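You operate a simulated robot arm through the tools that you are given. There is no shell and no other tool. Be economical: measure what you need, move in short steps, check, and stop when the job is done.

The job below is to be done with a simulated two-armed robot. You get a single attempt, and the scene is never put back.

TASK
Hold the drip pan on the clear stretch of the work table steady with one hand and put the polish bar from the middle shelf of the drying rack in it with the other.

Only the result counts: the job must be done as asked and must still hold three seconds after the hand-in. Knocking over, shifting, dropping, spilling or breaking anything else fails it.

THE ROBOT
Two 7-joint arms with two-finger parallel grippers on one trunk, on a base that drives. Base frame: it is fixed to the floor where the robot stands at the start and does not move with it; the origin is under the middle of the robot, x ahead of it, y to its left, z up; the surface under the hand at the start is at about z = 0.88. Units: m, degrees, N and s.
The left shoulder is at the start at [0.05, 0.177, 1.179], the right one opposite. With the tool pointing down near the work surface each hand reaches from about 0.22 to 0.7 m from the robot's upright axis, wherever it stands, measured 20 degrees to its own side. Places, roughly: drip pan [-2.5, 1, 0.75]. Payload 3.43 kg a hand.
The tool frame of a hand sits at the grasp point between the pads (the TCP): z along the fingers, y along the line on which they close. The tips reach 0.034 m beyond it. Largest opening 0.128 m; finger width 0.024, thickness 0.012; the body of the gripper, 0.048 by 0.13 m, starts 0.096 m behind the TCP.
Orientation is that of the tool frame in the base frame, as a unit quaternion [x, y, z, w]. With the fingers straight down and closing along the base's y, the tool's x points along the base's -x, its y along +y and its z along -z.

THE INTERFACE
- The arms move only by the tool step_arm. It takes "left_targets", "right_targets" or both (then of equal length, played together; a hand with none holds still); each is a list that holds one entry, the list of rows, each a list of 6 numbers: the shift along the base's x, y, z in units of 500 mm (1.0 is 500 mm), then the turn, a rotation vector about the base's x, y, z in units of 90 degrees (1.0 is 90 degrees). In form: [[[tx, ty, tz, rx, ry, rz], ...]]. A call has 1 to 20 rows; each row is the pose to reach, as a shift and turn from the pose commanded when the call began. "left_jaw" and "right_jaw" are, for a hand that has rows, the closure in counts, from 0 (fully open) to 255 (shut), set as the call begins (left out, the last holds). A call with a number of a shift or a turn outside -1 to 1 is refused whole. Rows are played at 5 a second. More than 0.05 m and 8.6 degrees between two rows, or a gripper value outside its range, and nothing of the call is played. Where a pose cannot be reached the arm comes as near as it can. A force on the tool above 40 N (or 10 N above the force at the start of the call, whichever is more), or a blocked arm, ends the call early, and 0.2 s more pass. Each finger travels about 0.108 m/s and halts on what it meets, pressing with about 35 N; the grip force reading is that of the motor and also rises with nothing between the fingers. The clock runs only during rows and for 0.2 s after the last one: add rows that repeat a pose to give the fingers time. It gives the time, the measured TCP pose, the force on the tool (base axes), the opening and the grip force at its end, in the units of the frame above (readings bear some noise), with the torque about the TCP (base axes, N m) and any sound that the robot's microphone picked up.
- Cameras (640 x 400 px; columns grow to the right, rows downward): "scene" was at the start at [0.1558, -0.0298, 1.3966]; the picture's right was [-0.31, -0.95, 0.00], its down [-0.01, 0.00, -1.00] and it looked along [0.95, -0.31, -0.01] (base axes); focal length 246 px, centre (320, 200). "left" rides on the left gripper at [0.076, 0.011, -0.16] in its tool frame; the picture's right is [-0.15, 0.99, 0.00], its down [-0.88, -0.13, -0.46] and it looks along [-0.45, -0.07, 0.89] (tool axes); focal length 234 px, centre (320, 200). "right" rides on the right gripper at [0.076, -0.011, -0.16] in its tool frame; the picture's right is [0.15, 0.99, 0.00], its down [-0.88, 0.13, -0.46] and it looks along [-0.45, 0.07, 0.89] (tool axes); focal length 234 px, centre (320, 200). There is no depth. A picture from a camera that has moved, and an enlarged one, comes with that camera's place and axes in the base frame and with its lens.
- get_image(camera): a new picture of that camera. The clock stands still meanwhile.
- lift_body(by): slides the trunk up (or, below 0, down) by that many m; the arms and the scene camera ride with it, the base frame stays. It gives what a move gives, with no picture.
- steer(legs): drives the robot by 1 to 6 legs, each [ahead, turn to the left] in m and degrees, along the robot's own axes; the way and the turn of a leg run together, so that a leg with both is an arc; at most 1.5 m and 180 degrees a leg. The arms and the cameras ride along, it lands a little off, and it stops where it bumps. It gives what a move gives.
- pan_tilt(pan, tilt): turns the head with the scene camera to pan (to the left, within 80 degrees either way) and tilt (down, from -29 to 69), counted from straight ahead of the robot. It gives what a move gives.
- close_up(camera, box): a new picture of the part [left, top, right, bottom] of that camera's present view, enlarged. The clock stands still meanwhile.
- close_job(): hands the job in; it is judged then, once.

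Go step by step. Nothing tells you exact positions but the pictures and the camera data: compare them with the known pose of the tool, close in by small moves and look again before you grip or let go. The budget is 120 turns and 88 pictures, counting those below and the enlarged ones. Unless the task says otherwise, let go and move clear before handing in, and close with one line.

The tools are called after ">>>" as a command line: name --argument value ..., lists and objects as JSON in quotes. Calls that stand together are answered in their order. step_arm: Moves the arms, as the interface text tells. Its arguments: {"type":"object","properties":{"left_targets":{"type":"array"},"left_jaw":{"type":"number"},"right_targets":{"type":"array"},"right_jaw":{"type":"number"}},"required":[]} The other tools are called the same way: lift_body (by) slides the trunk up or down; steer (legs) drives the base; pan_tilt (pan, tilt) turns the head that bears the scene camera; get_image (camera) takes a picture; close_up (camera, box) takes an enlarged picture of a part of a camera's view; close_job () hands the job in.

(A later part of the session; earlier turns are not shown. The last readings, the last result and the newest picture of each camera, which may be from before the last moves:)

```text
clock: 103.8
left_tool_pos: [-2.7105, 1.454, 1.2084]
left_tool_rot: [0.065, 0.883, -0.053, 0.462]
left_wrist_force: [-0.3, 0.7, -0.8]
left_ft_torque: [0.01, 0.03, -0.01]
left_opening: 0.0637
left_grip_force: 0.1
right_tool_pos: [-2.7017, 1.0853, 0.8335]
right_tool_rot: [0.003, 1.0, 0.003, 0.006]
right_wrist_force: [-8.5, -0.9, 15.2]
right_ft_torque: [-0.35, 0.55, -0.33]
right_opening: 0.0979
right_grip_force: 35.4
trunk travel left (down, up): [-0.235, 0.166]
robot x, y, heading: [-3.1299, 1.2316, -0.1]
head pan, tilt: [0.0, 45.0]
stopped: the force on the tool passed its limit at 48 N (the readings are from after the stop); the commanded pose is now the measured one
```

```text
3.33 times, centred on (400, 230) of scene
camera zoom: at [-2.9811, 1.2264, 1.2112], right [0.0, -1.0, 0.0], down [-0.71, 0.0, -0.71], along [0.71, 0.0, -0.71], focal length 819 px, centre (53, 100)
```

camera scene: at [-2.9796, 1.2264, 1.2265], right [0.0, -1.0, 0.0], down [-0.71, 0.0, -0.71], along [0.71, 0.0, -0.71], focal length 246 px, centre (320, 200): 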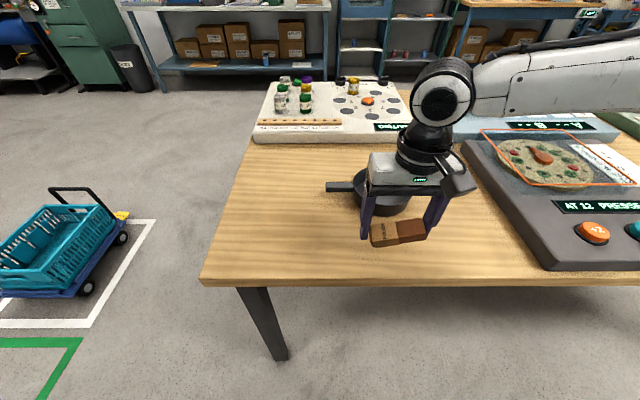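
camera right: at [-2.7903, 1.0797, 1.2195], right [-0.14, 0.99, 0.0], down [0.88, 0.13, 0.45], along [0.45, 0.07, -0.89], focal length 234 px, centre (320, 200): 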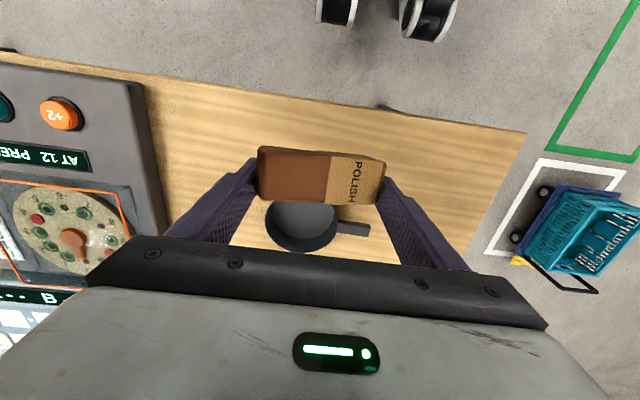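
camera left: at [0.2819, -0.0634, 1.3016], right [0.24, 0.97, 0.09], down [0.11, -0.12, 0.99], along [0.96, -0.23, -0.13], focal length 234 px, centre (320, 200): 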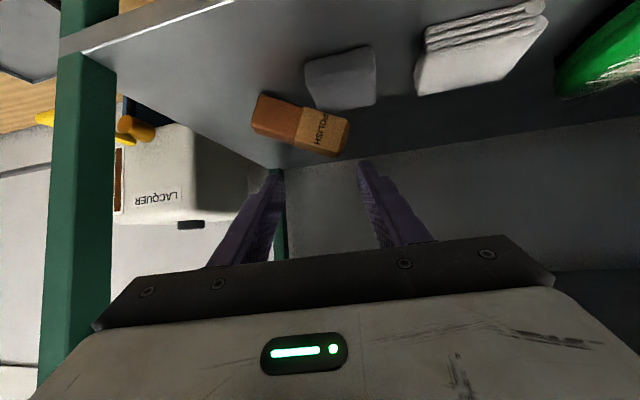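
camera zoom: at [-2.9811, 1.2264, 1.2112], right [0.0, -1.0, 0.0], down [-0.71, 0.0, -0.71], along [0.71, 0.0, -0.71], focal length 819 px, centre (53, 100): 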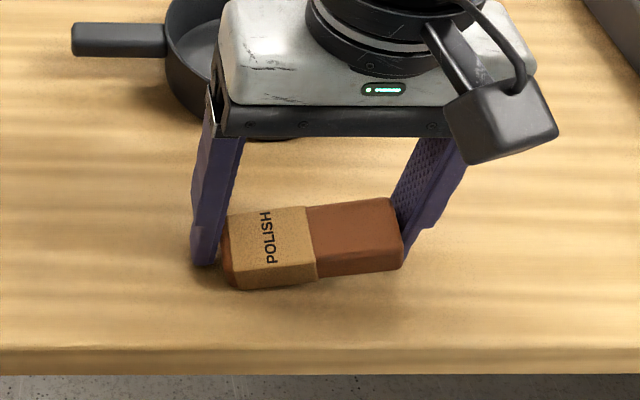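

The table is touched at TCP z≈0.834, so the tabletop is near 0.80. I'll relieve the pressure slightly and let go of the bar.

>>> lift_body --by 0.004

>>> step_arm --right_targets '[[[0, 0, 0, 0, 0, 0], [0, 0, 0, 0, 0, 0], [0, 0, 0, 0, 0, 0]]]' --right_jaw 10

>>> step_arm --right_targets '[[[0, 0, 0.06, 0, 0, 0], [0, 0, 0.14, 0, 0, 0], [0, 0, 0.22, 0, 0, 0], [0, 0, 0.28, 0, 0, 0]]]'

>>> get_image --camera "scene"

>>> get_image --camera "right"

```text
clock: 104.3
left_tool_pos: [-2.7087, 1.4537, 1.212]
left_tool_rot: [0.064, 0.883, -0.053, 0.463]
left_wrist_force: [0.1, 0.0, 0.2]
left_ft_torque: [0.01, 0.01, -0.04]
left_opening: 0.0638
left_grip_force: 0.0
right_tool_pos: [-2.6989, 1.0828, 0.8361]
right_tool_rot: [0.004, 1.0, 0.002, 0.006]
right_wrist_force: [0.1, 0.0, -1.1]
right_ft_torque: [-0.01, -0.02, -0.02]
right_opening: 0.0981
right_grip_force: 35.1
trunk travel left (down, up): [-0.239, 0.162]
robot x, y, heading: [-3.1324, 1.227, -0.1]
head pan, tilt: [0.0, 45.0]
```

```text
clock: 105.1
left_tool_pos: [-2.7097, 1.4533, 1.2127]
left_tool_rot: [0.063, 0.883, -0.052, 0.463]
left_wrist_force: [-0.1, -0.8, -0.5]
left_ft_torque: [-0.02, -0.03, 0.02]
left_opening: 0.0635
left_grip_force: 0.0
right_tool_pos: [-2.7003, 1.0838, 0.8373]
right_tool_rot: [0.003, 1.0, 0.001, 0.006]
right_wrist_force: [-0.2, -0.4, 0.3]
right_ft_torque: [-0.02, 0.0, -0.01]
right_opening: 0.123
right_grip_force: 0.0
trunk travel left (down, up): [-0.239, 0.162]
robot x, y, heading: [-3.1283, 1.2263, -0.3]
head pan, tilt: [0.0, 45.0]
```

```text
clock: 106.1
left_tool_pos: [-2.7097, 1.4534, 1.2128]
left_tool_rot: [0.064, 0.883, -0.053, 0.462]
left_wrist_force: [0.5, -0.5, 1.0]
left_ft_torque: [0.01, -0.02, 0.02]
left_opening: 0.0635
left_grip_force: 0.0
right_tool_pos: [-2.6989, 1.0846, 0.9773]
right_tool_rot: [0.003, 1.0, 0.002, 0.006]
right_wrist_force: [0.2, -0.1, 0.6]
right_ft_torque: [0.01, -0.01, -0.01]
right_opening: 0.1232
right_grip_force: 0.1
trunk travel left (down, up): [-0.239, 0.162]
robot x, y, heading: [-3.133, 1.2273, 0.1]
head pan, tilt: [0.0, 45.0]
```

```text
25 pictures are left
camera scene: at [-2.98, 1.2263, 1.2151], right [0.0, -1.0, 0.0], down [-0.71, 0.0, -0.71], along [0.71, 0.0, -0.71], focal length 246 px, centre (320, 200)
```

scene: 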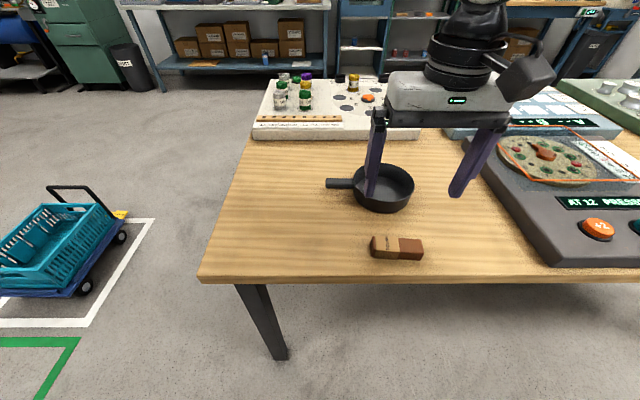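

```text
24 pictures are left
camera right: at [-2.7757, 1.0728, 1.1368], right [-0.14, 0.99, 0.0], down [0.88, 0.12, 0.47], along [0.46, 0.07, -0.88], focal length 234 px, centre (320, 200)
```

right: 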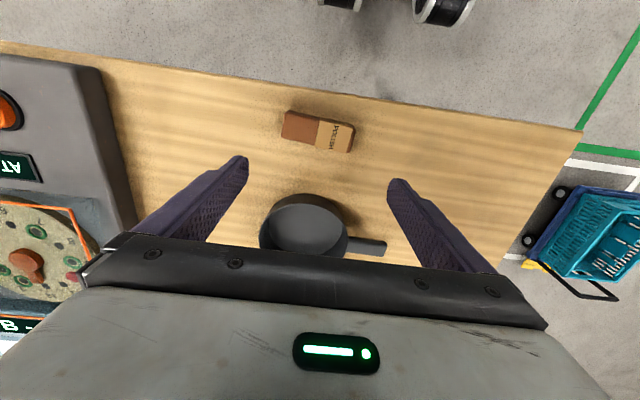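

The bar lies flat on the table at (-2.714, 1.081), nearly along y, and the pan is undisturbed at (-2.58, 1.08). I'll turn the right hand 86° so that it closes across the bar's width.

>>> step_arm --right_targets '[[[0, 0, 0, 0, 0, 0.09], [0, 0, 0, 0, 0, 0.18], [0, 0, 0, 0, 0, 0.27], [0, 0, 0, 0, 0, 0.36], [0, 0, 0, 0, 0, 0.45], [0, 0, 0, 0, 0, 0.54], [0, 0, 0, 0, 0, 0.63], [0, 0, 0, 0, 0, 0.72], [0, 0, 0, 0, 0, 0.81], [-0.01, 0, 0, 0, 0, 0.89], [-0.03, -0.006, 0, 0, 0, 0.956]]]' --right_jaw 128

>>> get_image --camera "right"

```text
clock: 108.5
left_tool_pos: [-2.71, 1.4528, 1.2114]
left_tool_rot: [0.065, 0.883, -0.053, 0.462]
left_wrist_force: [0.5, -0.1, 0.1]
left_ft_torque: [-0.01, 0.0, 0.04]
left_opening: 0.0635
left_grip_force: 0.1
right_tool_pos: [-2.715, 1.082, 0.9777]
right_tool_rot: [-0.68, 0.733, 0.005, 0.003]
right_wrist_force: [-1.2, -0.6, 0.0]
right_ft_torque: [0.02, 0.0, 0.04]
right_opening: 0.0637
right_grip_force: 0.1
trunk travel left (down, up): [-0.239, 0.162]
robot x, y, heading: [-3.1333, 1.2267, 0.1]
head pan, tilt: [0.0, 45.0]
```

```text
23 pictures are left
camera right: at [-2.7073, 1.0031, 1.1362], right [-1.0, -0.07, 0.0], down [-0.06, 0.88, 0.47], along [-0.04, 0.47, -0.88], focal length 234 px, centre (320, 200)
```

right: 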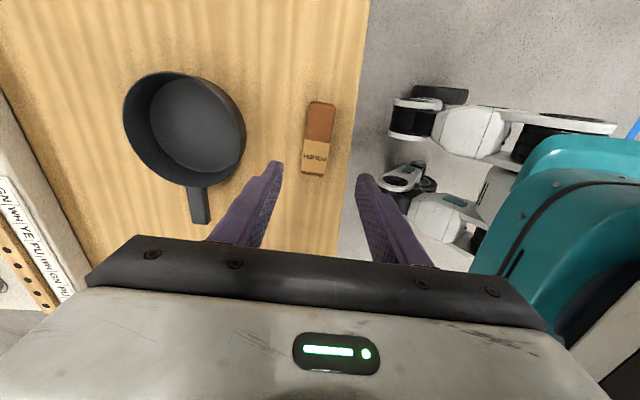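

The fingers are aligned across the bar. I'll lower to just above it, with the trunk doing the last bit.

>>> step_arm --right_targets '[[[0, -0.002, -0.08, 0, 0, 0], [0, -0.004, -0.16, 0, 0, 0], [0, -0.006, -0.23, 0, 0, 0], [0, -0.006, -0.23, 0, 0, 0]]]'

>>> get_image --camera "right"

```text
clock: 109.5
left_tool_pos: [-2.7094, 1.4532, 1.2126]
left_tool_rot: [0.063, 0.883, -0.052, 0.463]
left_wrist_force: [0.5, 0.2, -0.7]
left_ft_torque: [-0.04, 0.0, 0.01]
left_opening: 0.0637
left_grip_force: 0.1
right_tool_pos: [-2.7141, 1.0795, 0.8641]
right_tool_rot: [-0.679, 0.734, 0.005, 0.004]
right_wrist_force: [0.8, 0.2, 1.3]
right_ft_torque: [-0.01, 0.02, -0.01]
right_opening: 0.0639
right_grip_force: 0.1
trunk travel left (down, up): [-0.239, 0.162]
robot x, y, heading: [-3.1302, 1.2304, -0.2]
head pan, tilt: [0.0, 45.0]
```

```text
22 pictures are left
camera right: at [-2.7073, 1.0005, 1.0233], right [-1.0, -0.07, 0.0], down [-0.06, 0.88, 0.47], along [-0.03, 0.47, -0.88], focal length 234 px, centre (320, 200)
```

right: 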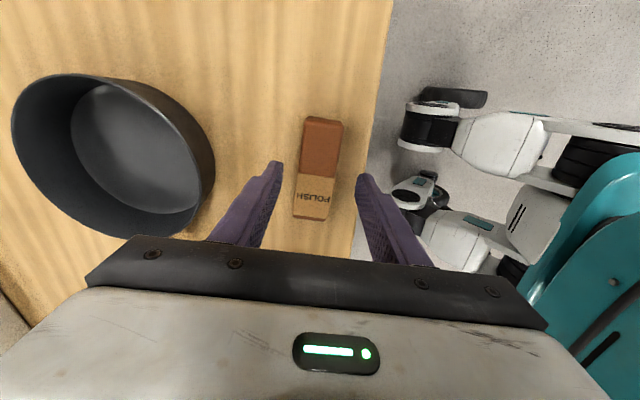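

>>> lift_body --by -0.025

>>> step_arm --right_targets '[[[0, 0, 0, 0, 0, 0], [0, 0, 0, 0, 0, 0], [0, 0, 0, 0, 0, 0], [0, 0, 0, 0, 0, 0]]]' --right_jaw 230

>>> step_arm --right_targets '[[[0, 0, 0.06, 0, 0, 0], [0, 0, 0.14, 0, 0, 0], [0, 0, 0.22, 0, 0, 0], [0, 0, 0.3, 0, 0, 0]]]'

>>> get_image --camera "right"

>>> get_image --camera "scene"

```text
clock: 110.2
left_tool_pos: [-2.7098, 1.4531, 1.1875]
left_tool_rot: [0.065, 0.883, -0.053, 0.463]
left_wrist_force: [0.8, 0.6, -0.6]
left_ft_torque: [-0.02, 0.0, -0.02]
left_opening: 0.0636
left_grip_force: 0.1
right_tool_pos: [-2.7132, 1.0786, 0.8387]
right_tool_rot: [-0.679, 0.734, 0.006, 0.004]
right_wrist_force: [0.6, -0.3, -0.9]
right_ft_torque: [0.01, 0.02, 0.0]
right_opening: 0.0636
right_grip_force: 0.1
trunk travel left (down, up): [-0.214, 0.187]
robot x, y, heading: [-3.1282, 1.2339, -0.2]
head pan, tilt: [0.0, 45.0]
```

```text
clock: 111.2
left_tool_pos: [-2.7089, 1.4521, 1.1874]
left_tool_rot: [0.064, 0.883, -0.053, 0.462]
left_wrist_force: [-1.0, 0.2, -0.4]
left_ft_torque: [-0.01, -0.01, -0.02]
left_opening: 0.0637
left_grip_force: 0.1
right_tool_pos: [-2.7147, 1.0787, 0.8395]
right_tool_rot: [-0.679, 0.734, 0.004, 0.004]
right_wrist_force: [0.8, 0.7, -0.2]
right_ft_torque: [0.05, -0.05, 0.0]
right_opening: 0.0333
right_grip_force: 34.6
trunk travel left (down, up): [-0.214, 0.187]
robot x, y, heading: [-3.1354, 1.2296, -0.2]
head pan, tilt: [0.0, 45.0]
```

```text
clock: 112.2
left_tool_pos: [-2.7094, 1.4534, 1.1872]
left_tool_rot: [0.064, 0.883, -0.052, 0.463]
left_wrist_force: [0.0, 1.4, -0.2]
left_ft_torque: [0.01, 0.02, -0.02]
left_opening: 0.0638
left_grip_force: 0.0
right_tool_pos: [-2.7146, 1.0772, 0.9882]
right_tool_rot: [-0.68, 0.734, 0.005, 0.002]
right_wrist_force: [1.5, -0.3, -1.3]
right_ft_torque: [0.01, -0.03, 0.02]
right_opening: 0.0331
right_grip_force: 35.0
trunk travel left (down, up): [-0.214, 0.187]
robot x, y, heading: [-3.133, 1.2337, -0.2]
head pan, tilt: [0.0, 45.0]
```

```text
21 pictures are left
camera right: at [-2.7078, 1.0003, 1.1489], right [-1.0, -0.07, 0.0], down [-0.06, 0.88, 0.47], along [-0.04, 0.46, -0.88], focal length 234 px, centre (320, 200)
```

right: 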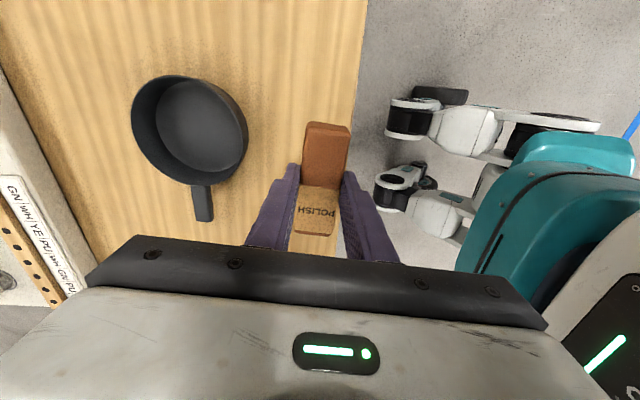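

```text
20 pictures are left
camera scene: at [-2.9799, 1.2262, 1.1901], right [0.0, -1.0, 0.0], down [-0.71, 0.0, -0.71], along [0.71, 0.0, -0.71], focal length 246 px, centre (320, 200)
```

scene: 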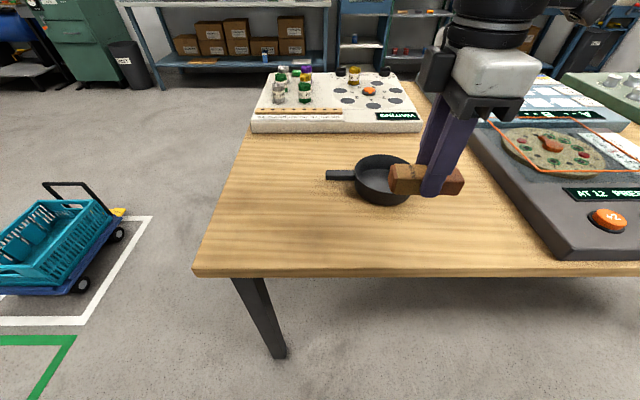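

The bar is now held across its width with fingers that fit the pan. Next, the left hand turns down with an outward lean, closing along x, to take the handle near (-2.55, 1.185).

>>> step_arm --left_targets '[[[0.02, -0.013, -0.015, 0.0268, 0.02, -0.0799], [0.04, -0.026, -0.03, 0.0536, 0.04, -0.1598], [0.06, -0.039, -0.045, 0.0805, 0.06, -0.2397], [0.08, -0.052, -0.06, 0.1073, 0.08, -0.3196], [0.1, -0.065, -0.075, 0.1341, 0.1, -0.3995], [0.12, -0.078, -0.09, 0.1609, 0.12, -0.4795], [0.14, -0.09, -0.105, 0.1877, 0.14, -0.5594], [0.16, -0.1, -0.12, 0.2145, 0.16, -0.6393], [0.18, -0.115, -0.135, 0.2414, 0.18, -0.7192], [0.2, -0.13, -0.15, 0.2682, 0.2, -0.7991], [0.22, -0.14, -0.17, 0.295, 0.22, -0.879]]]'

>>> get_image --camera "left"

>>> get_image --camera "scene"

```text
clock: 114.6
left_tool_pos: [-2.8022, 1.2918, 1.0865]
left_tool_rot: [0.686, 0.695, -0.153, 0.154]
left_wrist_force: [-0.2, 0.4, 0.3]
left_ft_torque: [0.02, -0.03, 0.02]
left_opening: 0.0641
left_grip_force: 0.0
left hand out of reach, approached as far as the arm can: row 6, 7, 8, 9, 10, 11
right_tool_pos: [-2.7147, 1.0796, 0.9892]
right_tool_rot: [-0.679, 0.734, 0.006, 0.003]
right_wrist_force: [0.4, -0.2, -1.3]
right_ft_torque: [0.0, 0.0, -0.01]
right_opening: 0.0331
right_grip_force: 34.9
trunk travel left (down, up): [-0.214, 0.187]
robot x, y, heading: [-3.1308, 1.2275, -0.2]
head pan, tilt: [0.0, 45.0]
```

```text
19 pictures are left
camera left: at [-2.793, 1.428, 1.2002], right [0.99, -0.12, 0.06], down [-0.12, -0.61, 0.79], along [-0.06, -0.79, -0.61], focal length 234 px, centre (320, 200)
```

left: 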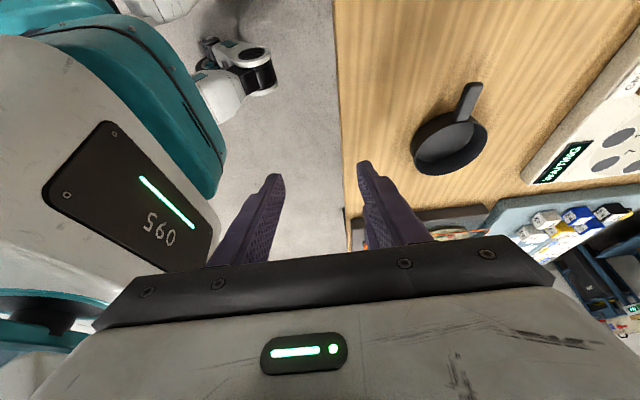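

```text
18 pictures are left
camera scene: at [-2.9798, 1.2262, 1.1901], right [0.0, -1.0, 0.0], down [-0.71, 0.0, -0.71], along [0.71, 0.0, -0.71], focal length 246 px, centre (320, 200)
```

scene: 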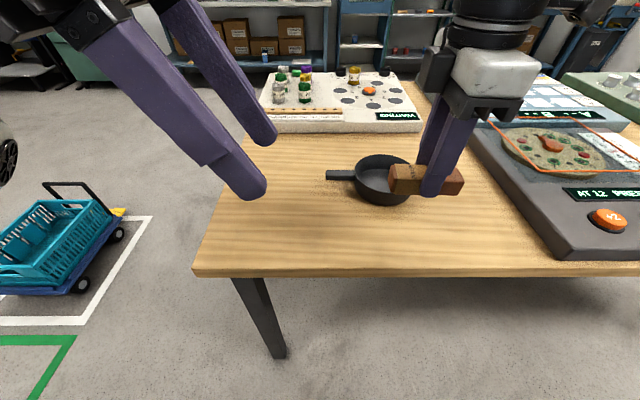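

The orientation is right but reach is short at this height. Lower down it should fit, so I'll move forward and down toward the handle.

>>> step_arm --left_targets '[[[0.04, 0.01, -0.07, 0, 0, 0], [0.1, 0.01, -0.14, 0, 0, 0], [0.18, 0.01, -0.2, 0, 0, 0], [0.26, 0.01, -0.24, 0, 0, 0], [0.34, 0.0, -0.273, 0, 0, 0], [0.4, 0.0, -0.273, 0, 0, 0], [0.444, 0.0, -0.273, 0, 0, 0]]]'

>>> get_image --camera "left"

```text
clock: 116.2
left_tool_pos: [-2.8033, 1.276, 1.0162]
left_tool_rot: [0.69, 0.691, -0.153, 0.153]
left_wrist_force: [-0.2, 0.1, -0.7]
left_ft_torque: [-0.04, 0.01, 0.04]
left_opening: 0.0634
left_grip_force: 0.0
left hand out of reach, approached as far as the arm can: row 1, 2, 3, 4, 5, 6, 7
right_tool_pos: [-2.7146, 1.0794, 0.9886]
right_tool_rot: [-0.68, 0.733, 0.007, 0.002]
right_wrist_force: [1.0, -0.1, -1.8]
right_ft_torque: [0.02, 0.0, 0.03]
right_opening: 0.0335
right_grip_force: 35.2
trunk travel left (down, up): [-0.214, 0.187]
robot x, y, heading: [-3.1309, 1.2272, -0.3]
head pan, tilt: [0.0, 45.0]
```

```text
17 pictures are left
camera left: at [-2.7926, 1.4124, 1.1284], right [0.99, -0.13, 0.06], down [-0.13, -0.61, 0.79], along [-0.06, -0.79, -0.62], focal length 234 px, centre (320, 200)
```

left: 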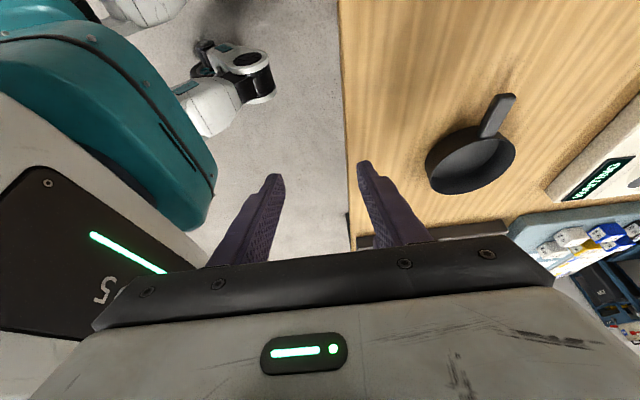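

The wrist limit comes from the lean. I'll take the lean out so the hand points straight down, then try to move forward.

>>> step_arm --left_targets '[[[0, 0.02, 0, 0.07, 0, 0], [0, 0.04, 0, 0.14, 0, 0], [0, 0.06, 0, 0.21, 0, 0], [0, 0.08, 0, 0.278, 0, 0]]]'

>>> step_arm --left_targets '[[[0.08, 0, -0.02, 0, 0, 0], [0.16, 0, -0.04, 0, 0, 0], [0.24, 0, -0.06, 0, 0, 0]]]'

```text
clock: 117.2
left_tool_pos: [-2.8124, 1.3059, 1.0088]
left_tool_rot: [0.706, 0.708, 0.0, 0.001]
left_wrist_force: [0.3, -0.5, 0.5]
left_ft_torque: [-0.01, 0.03, 0.02]
left_opening: 0.0636
left_grip_force: 0.0
left hand out of reach, approached as far as the arm can: row 3, 4
right_tool_pos: [-2.7143, 1.0789, 0.9886]
right_tool_rot: [-0.679, 0.734, 0.005, 0.003]
right_wrist_force: [-0.6, -0.6, -1.5]
right_ft_torque: [-0.03, 0.02, -0.03]
right_opening: 0.0335
right_grip_force: 34.8
trunk travel left (down, up): [-0.214, 0.187]
robot x, y, heading: [-3.1341, 1.2288, 0.0]
head pan, tilt: [0.0, 45.0]
```

```text
clock: 118.0
left_tool_pos: [-2.7994, 1.2844, 0.9792]
left_tool_rot: [0.706, 0.708, 0.001, 0.001]
left_wrist_force: [-0.1, -0.5, 0.6]
left_ft_torque: [0.0, 0.01, -0.01]
left_opening: 0.0638
left_grip_force: 0.1
left hand out of reach, approached as far as the arm can: row 1, 2, 3
right_tool_pos: [-2.7152, 1.0785, 0.9896]
right_tool_rot: [-0.679, 0.734, 0.006, 0.003]
right_wrist_force: [-0.3, 0.0, -1.2]
right_ft_torque: [-0.04, 0.0, 0.0]
right_opening: 0.0334
right_grip_force: 35.1
trunk travel left (down, up): [-0.214, 0.187]
robot x, y, heading: [-3.1331, 1.2326, -0.3]
head pan, tilt: [0.0, 45.0]
```

The left arm is caught in an awkward joint configuration. I'll turn it back to the plain down pose in a comfortable spot, mirroring what worked for the right arm, then turn it again.

>>> step_arm --left_targets '[[[0.0, 0.03, 0.01, 0, 0, 0.09], [0.0, 0.06, 0.02, 0, 0, 0.18], [0.02, 0.09, 0.03, 0, 0, 0.27], [0.04, 0.12, 0.04, 0, 0, 0.36], [0.06, 0.15, 0.05, 0, 0, 0.45], [0.08, 0.18, 0.06, 0, 0, 0.54], [0.1, 0.2, 0.07, 0, 0, 0.63], [0.12, 0.22, 0.08, 0, 0, 0.72], [0.14, 0.23, 0.08, 0, 0, 0.81], [0.16, 0.23, 0.08, 0, 0, 0.9], [0.18, 0.23, 0.08, 0, 0, 1.0], [0.2, 0.23, 0.08, 0, 0, 1.0]]]'

```text
refused: row 11 steps farther than a row can; nothing moved
```

>>> step_arm --left_targets '[[[0.0, 0.03, 0.01, 0, 0, 0.09], [0.0, 0.06, 0.02, 0, 0, 0.18], [0.02, 0.09, 0.03, 0, 0, 0.27], [0.04, 0.12, 0.04, 0, 0, 0.36], [0.06, 0.15, 0.05, 0, 0, 0.45], [0.08, 0.18, 0.06, 0, 0, 0.54], [0.1, 0.2, 0.07, 0, 0, 0.63], [0.12, 0.22, 0.08, 0, 0, 0.72], [0.14, 0.23, 0.08, 0, 0, 0.81], [0.16, 0.23, 0.08, 0, 0, 0.9], [0.18, 0.23, 0.08, 0, 0, 0.99], [0.2, 0.23, 0.08, 0, 0, 1.0]]]'

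```text
clock: 120.6
left_tool_pos: [-2.6971, 1.3979, 1.0178]
left_tool_rot: [-0.001, 1.0, 0.001, 0.001]
left_wrist_force: [0.0, -0.9, -0.2]
left_ft_torque: [-0.01, 0.03, -0.01]
left_opening: 0.0637
left_grip_force: 0.1
right_tool_pos: [-2.714, 1.0789, 0.9905]
right_tool_rot: [-0.68, 0.733, 0.005, 0.002]
right_wrist_force: [-0.2, 0.1, -1.5]
right_ft_torque: [-0.02, 0.01, -0.01]
right_opening: 0.0331
right_grip_force: 34.6
trunk travel left (down, up): [-0.214, 0.187]
robot x, y, heading: [-3.1342, 1.2294, -0.2]
head pan, tilt: [0.0, 45.0]
```

The left arm is comfortable again. I'll move it near the handle first, still unrotated, and then yaw −90° there.

>>> step_arm --left_targets '[[[0.05, -0.06, -0.02, 0, 0, 0], [0.1, -0.12, -0.04, 0, 0, 0], [0.15, -0.17, -0.06, 0, 0, 0], [0.2, -0.22, -0.08, 0, 0, 0], [0.234, -0.276, -0.096, 0, 0, 0]]]'

>>> step_arm --left_targets '[[[0, 0, 0, 0, 0, -0.09], [0, 0, 0, 0, 0, -0.18], [0, 0, 0, 0, 0, -0.27], [0, 0, 0, 0, 0, -0.36], [0, 0, 0, 0, 0, -0.45], [0, 0, 0, 0, 0, -0.54], [0, 0, 0, 0, 0, -0.63], [0, 0, 0, 0, 0, -0.72], [0, 0, 0, 0, 0, -0.81], [0, 0, 0, 0, 0, -0.9], [0, 0, 0, 0, 0, -0.98]]]'

>>> get_image --camera "left"

```text
clock: 121.8
left_tool_pos: [-2.5803, 1.2573, 0.9667]
left_tool_rot: [0.001, 1.0, 0.0, 0.0]
left_wrist_force: [-0.6, -0.2, -1.2]
left_ft_torque: [-0.04, -0.03, 0.0]
left_opening: 0.0639
left_grip_force: 0.0
right_tool_pos: [-2.714, 1.0779, 0.9876]
right_tool_rot: [-0.679, 0.734, 0.006, 0.004]
right_wrist_force: [-0.2, -0.2, -1.8]
right_ft_torque: [0.02, 0.0, 0.0]
right_opening: 0.0334
right_grip_force: 34.6
trunk travel left (down, up): [-0.214, 0.187]
robot x, y, heading: [-3.1297, 1.226, -0.1]
head pan, tilt: [0.0, 45.0]
```

```text
clock: 124.2
left_tool_pos: [-2.7684, 1.289, 0.9663]
left_tool_rot: [0.667, 0.745, 0.006, 0.006]
left_wrist_force: [0.0, 0.3, 0.0]
left_ft_torque: [0.03, 0.0, 0.02]
left_opening: 0.0635
left_grip_force: 0.1
left hand out of reach, approached as far as the arm can: row 6, 7, 8, 9, 10, 11
right_tool_pos: [-2.7144, 1.0791, 0.9899]
right_tool_rot: [-0.68, 0.733, 0.005, 0.004]
right_wrist_force: [0.1, 0.2, -0.7]
right_ft_torque: [-0.02, -0.01, 0.01]
right_opening: 0.0336
right_grip_force: 35.7
trunk travel left (down, up): [-0.214, 0.187]
robot x, y, heading: [-3.131, 1.2264, -0.0]
head pan, tilt: [0.0, 45.0]
```

```text
16 pictures are left
camera left: at [-2.7683, 1.3655, 1.1256], right [1.0, -0.04, 0.02], down [-0.04, -0.89, 0.45], along [0.0, -0.46, -0.89], focal length 234 px, centre (320, 200)
```

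left: 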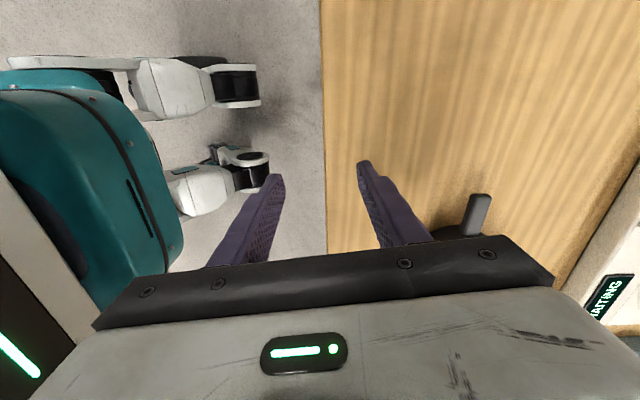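

Yaw −90° is out of the left wrist's range at this distance. I'll unwind it and test the opposite yaw, since the two arms may share the same wrist limits.

>>> step_arm --left_targets '[[[0.03, 0, 0.02, 0, 0, 0.09], [0.06, 0, 0.04, 0, 0, 0.18], [0.1, 0, 0.05, 0, 0, 0.27], [0.14, 0, 0.05, 0, 0, 0.36], [0.18, 0, 0.05, 0, 0, 0.45], [0.22, 0, 0.05, 0, 0, 0.54], [0.26, 0, 0.05, 0, 0, 0.63], [0.3, 0, 0.05, 0, 0, 0.72], [0.32, 0, 0.05, 0, 0, 0.81], [0.34, 0, 0.05, 0, 0, 0.9], [0.34, 0.0, 0.05, 0, 0, 0.93]]]'

>>> step_arm --left_targets '[[[0, 0, 0, 0, 0, 0.09], [0, 0, 0, 0, 0, 0.18], [0, 0, 0, 0, 0, 0.27], [0, 0, 0, 0, 0, 0.36], [0, 0, 0, 0, 0, 0.45], [0, 0, 0, 0, 0, 0.54], [0, 0, 0, 0, 0, 0.63], [0, 0, 0, 0, 0, 0.72], [0, 0, 0, 0, 0, 0.81], [0, 0, 0, 0, 0, 0.9], [0, 0, 0, 0, 0, 0.99]]]'

```text
clock: 126.6
left_tool_pos: [-2.6019, 1.2892, 0.9917]
left_tool_rot: [-0.001, 1.0, 0.01, 0.001]
left_wrist_force: [0.0, 0.1, -0.1]
left_ft_torque: [-0.02, 0.04, 0.01]
left_opening: 0.0637
left_grip_force: 0.0
right_tool_pos: [-2.7142, 1.08, 0.9896]
right_tool_rot: [-0.68, 0.734, 0.006, 0.003]
right_wrist_force: [-0.3, 0.4, -1.9]
right_ft_torque: [0.01, -0.01, -0.02]
right_opening: 0.033
right_grip_force: 35.0
trunk travel left (down, up): [-0.214, 0.187]
robot x, y, heading: [-3.1347, 1.2267, -0.1]
head pan, tilt: [0.0, 45.0]
```

```text
clock: 129.0
left_tool_pos: [-2.6016, 1.2888, 0.991]
left_tool_rot: [-0.702, 0.712, 0.007, -0.005]
left_wrist_force: [0.5, -0.6, -0.5]
left_ft_torque: [-0.04, 0.01, 0.0]
left_opening: 0.0637
left_grip_force: 0.1
right_tool_pos: [-2.714, 1.0793, 0.9896]
right_tool_rot: [-0.679, 0.734, 0.007, 0.002]
right_wrist_force: [-0.5, -0.2, -0.4]
right_ft_torque: [0.01, 0.02, -0.01]
right_opening: 0.0333
right_grip_force: 34.6
trunk travel left (down, up): [-0.214, 0.187]
robot x, y, heading: [-3.1315, 1.2278, 0.0]
head pan, tilt: [0.0, 45.0]
```

The +90° yaw works. Its camera faces the pan side, so I'll now add the outward lean to keep the hand clear of the right hand.

>>> step_arm --left_targets '[[[0, 0, 0, -0.085, 0, 0], [0.01, 0, 0, -0.17, 0, 0], [0.02, 0, 0, -0.255, 0, 0], [0.03, 0, 0, -0.333, 0, 0], [0.03, 0, 0, -0.333, 0, 0]]]'

>>> get_image --camera "left"

>>> get_image --camera "scene"

```text
clock: 130.2
left_tool_pos: [-2.5869, 1.2898, 0.9893]
left_tool_rot: [-0.676, 0.69, -0.179, -0.188]
left_wrist_force: [0.0, 0.4, -0.5]
left_ft_torque: [-0.02, -0.03, -0.02]
left_opening: 0.0638
left_grip_force: 0.2
right_tool_pos: [-2.7146, 1.0785, 0.9889]
right_tool_rot: [-0.679, 0.734, 0.006, 0.002]
right_wrist_force: [-0.3, -0.1, -2.5]
right_ft_torque: [-0.03, 0.01, 0.0]
right_opening: 0.0334
right_grip_force: 34.9
trunk travel left (down, up): [-0.214, 0.187]
robot x, y, heading: [-3.1299, 1.2274, 0.2]
head pan, tilt: [0.0, 45.0]
```

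```text
15 pictures are left
camera left: at [-2.5959, 1.3034, 1.1669], right [-0.99, 0.15, -0.07], down [0.15, 0.99, -0.05], along [0.06, -0.06, -1.0], focal length 234 px, centre (320, 200)
```

left: 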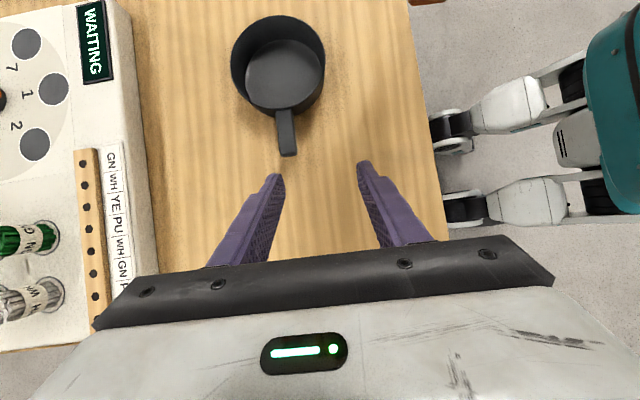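

```text
14 pictures are left
camera scene: at [-2.9798, 1.2261, 1.1901], right [0.0, -1.0, 0.0], down [-0.71, 0.0, -0.71], along [0.71, 0.0, -0.71], focal length 246 px, centre (320, 200)
```

scene: 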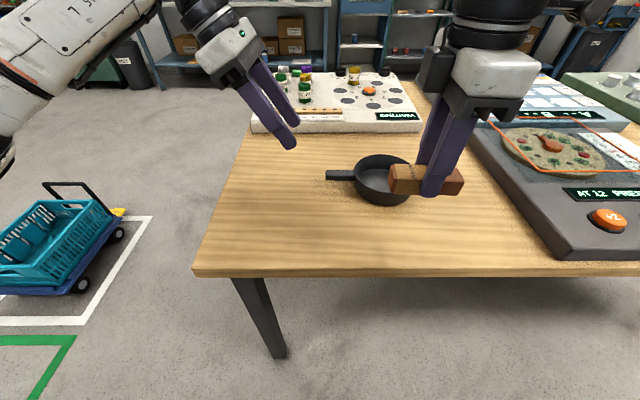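

The lean worked and gives a clear straight-down view: the handle lies along y at x≈-2.541, from y=1.152 to 1.213. I'll descend along the tool axis to straddle it.

>>> step_arm --left_targets '[[[0.045, -0.05, -0.06, 0, 0, 0], [0.092, -0.1, -0.12, 0, 0, 0], [0.092, -0.116, -0.148, 0, 0, 0], [0.092, -0.145, -0.195, 0, 0, 0], [0.092, -0.17, -0.24, 0, 0, 0], [0.092, -0.17, -0.24, 0, 0, 0]]]'

>>> get_image --camera "left"

```text
clock: 131.6
left_tool_pos: [-2.5421, 1.2042, 0.8717]
left_tool_rot: [-0.677, 0.69, -0.177, -0.186]
left_wrist_force: [0.1, 0.3, 0.5]
left_ft_torque: [0.01, 0.0, 0.03]
left_opening: 0.0638
left_grip_force: 0.1
right_tool_pos: [-2.7145, 1.0786, 0.9893]
right_tool_rot: [-0.679, 0.734, 0.006, 0.004]
right_wrist_force: [0.7, 0.7, -1.8]
right_ft_torque: [-0.01, 0.03, 0.0]
right_opening: 0.0333
right_grip_force: 35.3
trunk travel left (down, up): [-0.214, 0.187]
robot x, y, heading: [-3.1272, 1.2288, -0.3]
head pan, tilt: [0.0, 45.0]
```

```text
13 pictures are left
camera left: at [-2.5507, 1.2184, 1.0482], right [-0.99, 0.15, -0.07], down [0.15, 0.99, -0.04], along [0.06, -0.05, -1.0], focal length 234 px, centre (320, 200)
```

left: 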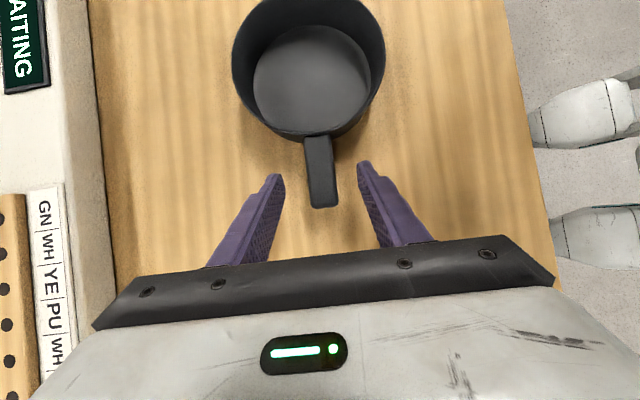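

The handle is centred between the fingers. I'll lower 2 cm more and close gently on it.

>>> step_arm --left_targets '[[[0, -0.012, -0.02, 0, 0, 0], [0, -0.024, -0.042, 0, 0, 0], [0, -0.024, -0.042, 0, 0, 0]]]'

>>> step_arm --left_targets '[[[0, 0, 0, 0, 0, 0], [0, 0, 0, 0, 0, 0], [0, 0, 0, 0, 0, 0], [0, 0, 0, 0, 0, 0]]]' --left_jaw 235

>>> get_image --camera "left"

>>> get_image --camera "scene"

```text
clock: 132.4
left_tool_pos: [-2.5416, 1.192, 0.8489]
left_tool_rot: [-0.677, 0.689, -0.178, -0.187]
left_wrist_force: [-0.6, 0.3, -1.0]
left_ft_torque: [0.02, 0.01, 0.0]
left_opening: 0.0637
left_grip_force: 0.1
right_tool_pos: [-2.7136, 1.0787, 0.9892]
right_tool_rot: [-0.679, 0.734, 0.006, 0.003]
right_wrist_force: [0.1, -0.8, -1.2]
right_ft_torque: [0.06, -0.01, -0.02]
right_opening: 0.0332
right_grip_force: 34.9
trunk travel left (down, up): [-0.214, 0.187]
robot x, y, heading: [-3.132, 1.2337, -0.2]
head pan, tilt: [0.0, 45.0]
```

```text
clock: 133.4
left_tool_pos: [-2.5408, 1.1914, 0.8488]
left_tool_rot: [-0.677, 0.69, -0.178, -0.186]
left_wrist_force: [0.0, -0.7, -0.4]
left_ft_torque: [-0.02, -0.04, -0.02]
left_opening: 0.0253
left_grip_force: 35.1
right_tool_pos: [-2.7143, 1.0786, 0.9888]
right_tool_rot: [-0.679, 0.734, 0.006, 0.003]
right_wrist_force: [-1.3, -0.2, -2.3]
right_ft_torque: [-0.01, -0.01, 0.01]
right_opening: 0.0332
right_grip_force: 34.7
trunk travel left (down, up): [-0.214, 0.187]
robot x, y, heading: [-3.133, 1.2286, -0.1]
head pan, tilt: [0.0, 45.0]
```

```text
12 pictures are left
camera left: at [-2.5505, 1.206, 1.0262], right [-0.99, 0.15, -0.07], down [0.15, 0.99, -0.04], along [0.06, -0.05, -1.0], focal length 234 px, centre (320, 200)
```

left: 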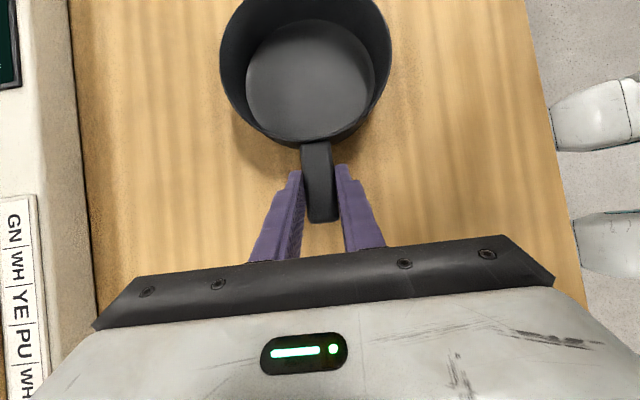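

```text
11 pictures are left
camera scene: at [-2.9798, 1.2262, 1.1901], right [0.0, -1.0, 0.0], down [-0.71, 0.0, -0.71], along [0.71, 0.0, -0.71], focal length 246 px, centre (320, 200)
```

scene: 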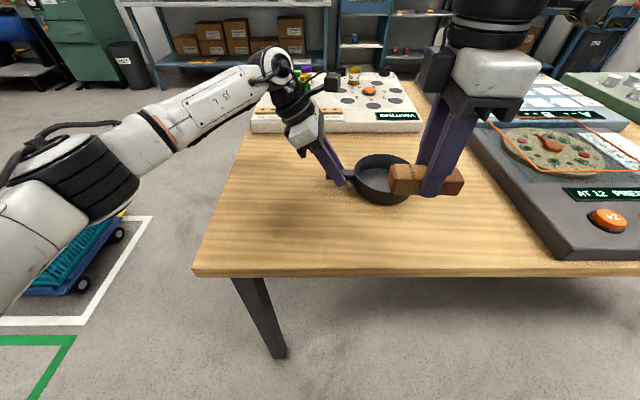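

The left hand holds the handle firmly and the pan hasn't moved. I'll lower the right hand a bit, bring the bar forward over the pan centre at (-2.546, 1.082), and check before descending.

>>> step_arm --right_targets '[[[0, 0, -0.06, 0, 0, 0], [0.04, 0, -0.12, 0, 0, 0], [0.11, 0, -0.12, 0, 0, 0], [0.18, 0.002, -0.12, 0, 0, 0], [0.25, 0.003, -0.12, 0, 0, 0]]]'

```text
clock: 134.6
left_tool_pos: [-2.5424, 1.1915, 0.8496]
left_tool_rot: [-0.676, 0.69, -0.178, -0.187]
left_wrist_force: [1.0, -0.3, 0.2]
left_ft_torque: [0.01, -0.05, -0.02]
left_opening: 0.0252
left_grip_force: 35.1
right_tool_pos: [-2.6218, 1.0492, 0.9267]
right_tool_rot: [-0.68, 0.733, 0.006, 0.004]
right_wrist_force: [0.1, -0.6, -1.1]
right_ft_torque: [-0.01, -0.04, 0.01]
right_opening: 0.0334
right_grip_force: 34.9
right hand out of reach, approached as far as the arm can: row 4, 5
trunk travel left (down, up): [-0.214, 0.187]
robot x, y, heading: [-3.1329, 1.226, -0.5]
head pan, tilt: [0.0, 45.0]
```

At this extension the right wrist can't hold the full 86° yaw. The pan is round, so I'll reduce the yaw by 40°, which lays the bar diagonally, and go on forward.

>>> step_arm --right_targets '[[[0, 0, 0, 0, 0, -0.09], [0, 0, 0, 0, 0, -0.18], [0, 0, 0, 0, 0, -0.27], [0, 0.01, 0, 0, 0, -0.36], [0, 0.02, 0, 0, 0, -0.444]]]'

>>> step_arm --right_targets '[[[0.05, 0.015, 0, 0, 0, 0], [0.1, 0.03, 0, 0, 0, 0], [0.12, 0.036, 0, 0, 0, 0]]]'

>>> get_image --camera "scene"

```text
clock: 135.8
left_tool_pos: [-2.5404, 1.1919, 0.8488]
left_tool_rot: [-0.677, 0.69, -0.178, -0.187]
left_wrist_force: [-0.5, -0.6, 0.4]
left_ft_torque: [-0.03, -0.05, 0.01]
left_opening: 0.0254
left_grip_force: 35.1
right_tool_pos: [-2.6252, 1.0536, 0.9284]
right_tool_rot: [-0.386, 0.922, 0.004, 0.006]
right_wrist_force: [1.3, 0.6, -1.5]
right_ft_torque: [-0.01, 0.0, -0.01]
right_opening: 0.0331
right_grip_force: 35.0
right hand out of reach, approached as far as the arm can: row 5
trunk travel left (down, up): [-0.214, 0.187]
robot x, y, heading: [-3.1304, 1.2321, -0.0]
head pan, tilt: [0.0, 45.0]
```

```text
clock: 136.6
left_tool_pos: [-2.5411, 1.1921, 0.8501]
left_tool_rot: [-0.677, 0.69, -0.178, -0.187]
left_wrist_force: [-0.2, -0.5, 0.4]
left_ft_torque: [-0.04, -0.11, -0.02]
left_opening: 0.0254
left_grip_force: 34.7
right_tool_pos: [-2.6062, 1.0337, 0.9219]
right_tool_rot: [-0.388, 0.921, 0.004, 0.005]
right_wrist_force: [0.9, 0.3, -1.8]
right_ft_torque: [0.0, 0.0, 0.03]
right_opening: 0.0333
right_grip_force: 35.2
right hand out of reach, approached as far as the arm can: row 1, 2, 3
trunk travel left (down, up): [-0.214, 0.187]
robot x, y, heading: [-3.1299, 1.2285, -0.3]
head pan, tilt: [0.0, 45.0]
```

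```text
10 pictures are left
camera scene: at [-2.9799, 1.2262, 1.1901], right [0.0, -1.0, 0.0], down [-0.71, 0.0, -0.71], along [0.71, 0.0, -0.71], focal length 246 px, centre (320, 200)
```

scene: 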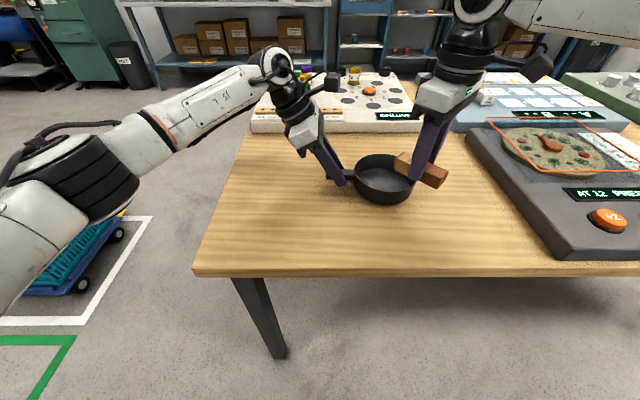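

That posture is still at a limit. I'll back off to a comfortable spot, return the hand to plain yaw with the bar along x, and come forward that way.

>>> step_arm --right_targets '[[[-0.06, 0.03, 0.03, 0, 0, -0.06], [-0.12, 0.06, 0.05, 0, 0, -0.13], [-0.18, 0.09, 0.06, 0, 0, -0.2], [-0.2, 0.09, 0.06, 0, 0, -0.28], [-0.2, 0.09, 0.06, 0, 0, -0.36], [-0.2, 0.09, 0.06, 0, 0, -0.44], [-0.2, 0.09, 0.06, 0, 0, -0.505]]]'

>>> step_arm --right_targets '[[[0.05, 0.0, 0, 0, 0, 0], [0.1, 0.0, 0, 0, 0, 0], [0.15, 0.0, 0, 0, 0, 0]]]'

```text
clock: 138.2
left_tool_pos: [-2.5411, 1.1918, 0.8483]
left_tool_rot: [-0.676, 0.69, -0.177, -0.187]
left_wrist_force: [-0.2, -0.5, 0.0]
left_ft_torque: [-0.01, -0.09, -0.02]
left_opening: 0.0252
left_grip_force: 35.2
right_tool_pos: [-2.7072, 1.0799, 0.9538]
right_tool_rot: [-0.001, 1.0, 0.002, 0.005]
right_wrist_force: [0.0, -0.1, -0.7]
right_ft_torque: [0.01, 0.01, -0.02]
right_opening: 0.0331
right_grip_force: 34.8
trunk travel left (down, up): [-0.214, 0.187]
robot x, y, heading: [-3.1329, 1.2272, -0.1]
head pan, tilt: [0.0, 45.0]
```

```text
clock: 139.0
left_tool_pos: [-2.5412, 1.192, 0.8502]
left_tool_rot: [-0.676, 0.69, -0.178, -0.187]
left_wrist_force: [-0.8, -0.8, 0.7]
left_ft_torque: [0.0, -0.06, -0.02]
left_opening: 0.0254
left_grip_force: 34.9
right_tool_pos: [-2.6424, 1.0657, 0.9515]
right_tool_rot: [-0.001, 1.0, 0.004, 0.006]
right_wrist_force: [-0.5, 0.0, -1.2]
right_ft_torque: [0.0, 0.02, 0.01]
right_opening: 0.0336
right_grip_force: 34.9
right hand out of reach, approached as far as the arm can: row 3
trunk travel left (down, up): [-0.214, 0.187]
robot x, y, heading: [-3.1281, 1.2328, -0.0]
head pan, tilt: [0.0, 45.0]
```

There is still a limit at x≈-2.64. The left arm was free with positive yaw, so the right arm is probably free with negative yaw. I'll back off, yaw −30°, and try again.

>>> step_arm --right_targets '[[[-0.05, 0.01, 0, 0, 0, -0.08], [-0.1, 0.02, 0, 0, 0, -0.16], [-0.1, 0.028, 0, 0, 0, -0.25], [-0.1, 0.028, 0, 0, 0, -0.333]]]'

>>> step_arm --right_targets '[[[0.05, 0.0, 0, 0, 0, 0], [0.1, 0.0, 0, 0, 0, 0], [0.15, 0.0, 0, 0, 0, 0]]]'

```text
clock: 140.0
left_tool_pos: [-2.5409, 1.1918, 0.8487]
left_tool_rot: [-0.676, 0.69, -0.178, -0.187]
left_wrist_force: [0.1, -0.2, 0.3]
left_ft_torque: [-0.04, -0.09, -0.04]
left_opening: 0.0255
left_grip_force: 34.7
right_tool_pos: [-2.6941, 1.0815, 0.9516]
right_tool_rot: [0.257, 0.966, 0.0, 0.006]
right_wrist_force: [0.6, -1.1, -1.6]
right_ft_torque: [0.01, -0.01, 0.01]
right_opening: 0.0333
right_grip_force: 34.7
trunk travel left (down, up): [-0.214, 0.187]
robot x, y, heading: [-3.1313, 1.2283, -0.1]
head pan, tilt: [0.0, 45.0]
```

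```text
clock: 140.8
left_tool_pos: [-2.5404, 1.1908, 0.8494]
left_tool_rot: [-0.676, 0.69, -0.178, -0.188]
left_wrist_force: [0.5, 0.3, -0.6]
left_ft_torque: [-0.04, -0.11, 0.02]
left_opening: 0.0252
left_grip_force: 35.3
right_tool_pos: [-2.6353, 1.0604, 0.9466]
right_tool_rot: [0.256, 0.967, 0.002, 0.007]
right_wrist_force: [0.1, 0.3, -1.5]
right_ft_torque: [0.03, 0.01, -0.01]
right_opening: 0.0333
right_grip_force: 35.4
right hand out of reach, approached as far as the arm can: row 2, 3
trunk travel left (down, up): [-0.214, 0.187]
robot x, y, heading: [-3.1348, 1.2268, 0.2]
head pan, tilt: [0.0, 45.0]
```

The limit isn't yaw, so the right elbow is probably in a poor posture. I'll swing the right hand out to its own side, near its starting posture, to re-seat the arm, and then come back in over the pan.

>>> step_arm --right_targets '[[[-0.05, 0, 0.05, 0, 0, 0.08], [-0.08, -0.05, 0.1, 0, 0, 0.16], [-0.08, -0.12, 0.15, 0, 0, 0.25], [-0.05, -0.2, 0.2, 0, 0, 0.333], [0.0, -0.28, 0.2, 0, 0, 0.333], [0.05, -0.36, 0.2, 0, 0, 0.333], [0.1, -0.43, 0.2, 0, 0, 0.333]]]'

>>> step_arm --right_targets '[[[0.0, 0.06, -0.04, 0, 0, 0], [0.0, 0.12, -0.08, 0, 0, 0], [0.0, 0.18, -0.12, 0, 0, 0], [0.0, 0.22, -0.16, 0, 0, 0]]]'

```text
clock: 142.4
left_tool_pos: [-2.5421, 1.1918, 0.8485]
left_tool_rot: [-0.676, 0.69, -0.177, -0.187]
left_wrist_force: [0.1, -0.5, -0.1]
left_ft_torque: [-0.05, -0.11, -0.02]
left_opening: 0.0252
left_grip_force: 35.0
right_tool_pos: [-2.5867, 0.8459, 1.0483]
right_tool_rot: [-0.003, 1.0, 0.002, 0.005]
right_wrist_force: [-0.1, -0.2, -1.5]
right_ft_torque: [0.03, 0.03, -0.01]
right_opening: 0.0333
right_grip_force: 34.9
trunk travel left (down, up): [-0.214, 0.187]
robot x, y, heading: [-3.131, 1.2259, -0.2]
head pan, tilt: [0.0, 45.0]
```

```text
clock: 143.4
left_tool_pos: [-2.5411, 1.1925, 0.8495]
left_tool_rot: [-0.677, 0.69, -0.178, -0.187]
left_wrist_force: [-0.6, 0.2, -0.3]
left_ft_torque: [0.01, -0.1, 0.02]
left_opening: 0.0256
left_grip_force: 34.8
right_tool_pos: [-2.5873, 0.9564, 0.9659]
right_tool_rot: [-0.002, 1.0, 0.003, 0.006]
right_wrist_force: [0.3, -0.8, -0.7]
right_ft_torque: [-0.01, 0.02, -0.01]
right_opening: 0.0335
right_grip_force: 34.3
trunk travel left (down, up): [-0.214, 0.187]
robot x, y, heading: [-3.1314, 1.2306, -0.1]
head pan, tilt: [0.0, 45.0]
```

No limits were hit on that path. I'll continue inward in small steps toward the pan centre.

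>>> step_arm --right_targets '[[[0.02, 0.05, -0.02, 0, 0, 0], [0.04, 0.1, -0.04, 0, 0, 0], [0.06, 0.15, -0.06, 0, 0, 0], [0.082, 0.2, -0.08, 0, 0, 0]]]'

>>> get_image --camera "scene"

```text
clock: 144.4
left_tool_pos: [-2.5409, 1.1918, 0.8495]
left_tool_rot: [-0.677, 0.69, -0.178, -0.187]
left_wrist_force: [-0.2, 0.5, 0.8]
left_ft_torque: [-0.05, -0.06, -0.01]
left_opening: 0.0257
left_grip_force: 34.8
right_tool_pos: [-2.5904, 1.0162, 0.9261]
right_tool_rot: [-0.001, 1.0, 0.003, 0.007]
right_wrist_force: [-0.3, 0.0, -1.4]
right_ft_torque: [0.0, -0.01, -0.02]
right_opening: 0.0334
right_grip_force: 35.0
right hand out of reach, approached as far as the arm can: row 2, 3, 4
trunk travel left (down, up): [-0.214, 0.187]
robot x, y, heading: [-3.1287, 1.2281, -0.3]
head pan, tilt: [0.0, 45.0]
```

```text
9 pictures are left
camera scene: at [-2.9799, 1.2262, 1.1901], right [0.0, -1.0, 0.0], down [-0.71, 0.0, -0.71], along [0.71, 0.0, -0.71], focal length 246 px, centre (320, 200)
```

scene: 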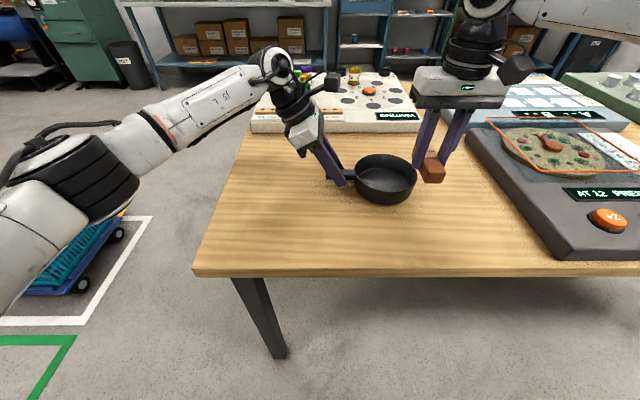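

The limit follows the elbow, so tilting the hand about x, with the wrist away to the right, brings the grasp point further in. The bar lies along x, so it stays level lengthwise. I'll tilt 27° and move in over the pan.

>>> step_arm --right_targets '[[[0, 0, 0.02, 0.085, 0, 0], [0, 0.02, 0.02, 0.17, 0, 0], [0.01, 0.05, 0.02, 0.25, 0, 0], [0.03, 0.09, 0.02, 0.31, 0, 0], [0.06, 0.12, 0.02, 0.31, 0, 0], [0.088, 0.132, 0.02, 0.31, 0, 0]]]'

>>> get_image --camera "scene"

```text
clock: 145.8
left_tool_pos: [-2.5407, 1.192, 0.8495]
left_tool_rot: [-0.677, 0.69, -0.178, -0.186]
left_wrist_force: [-0.3, 0.0, -0.2]
left_ft_torque: [-0.07, -0.08, -0.05]
left_opening: 0.0252
left_grip_force: 35.7
right_tool_pos: [-2.5593, 1.0768, 0.937]
right_tool_rot: [0.001, 0.97, 0.243, 0.006]
right_wrist_force: [0.4, 0.5, -1.4]
right_ft_torque: [-0.03, 0.02, -0.03]
right_opening: 0.0337
right_grip_force: 34.8
right hand out of reach, approached as far as the arm can: row 6
trunk travel left (down, up): [-0.214, 0.187]
robot x, y, heading: [-3.1295, 1.226, 0.0]
head pan, tilt: [0.0, 45.0]
```

```text
8 pictures are left
camera scene: at [-2.9798, 1.2262, 1.1901], right [0.0, -1.0, 0.0], down [-0.71, 0.0, -0.71], along [0.71, 0.0, -0.71], focal length 246 px, centre (320, 200)
```

scene: 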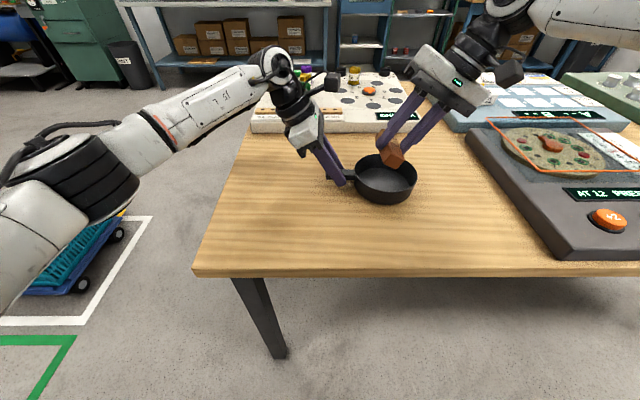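

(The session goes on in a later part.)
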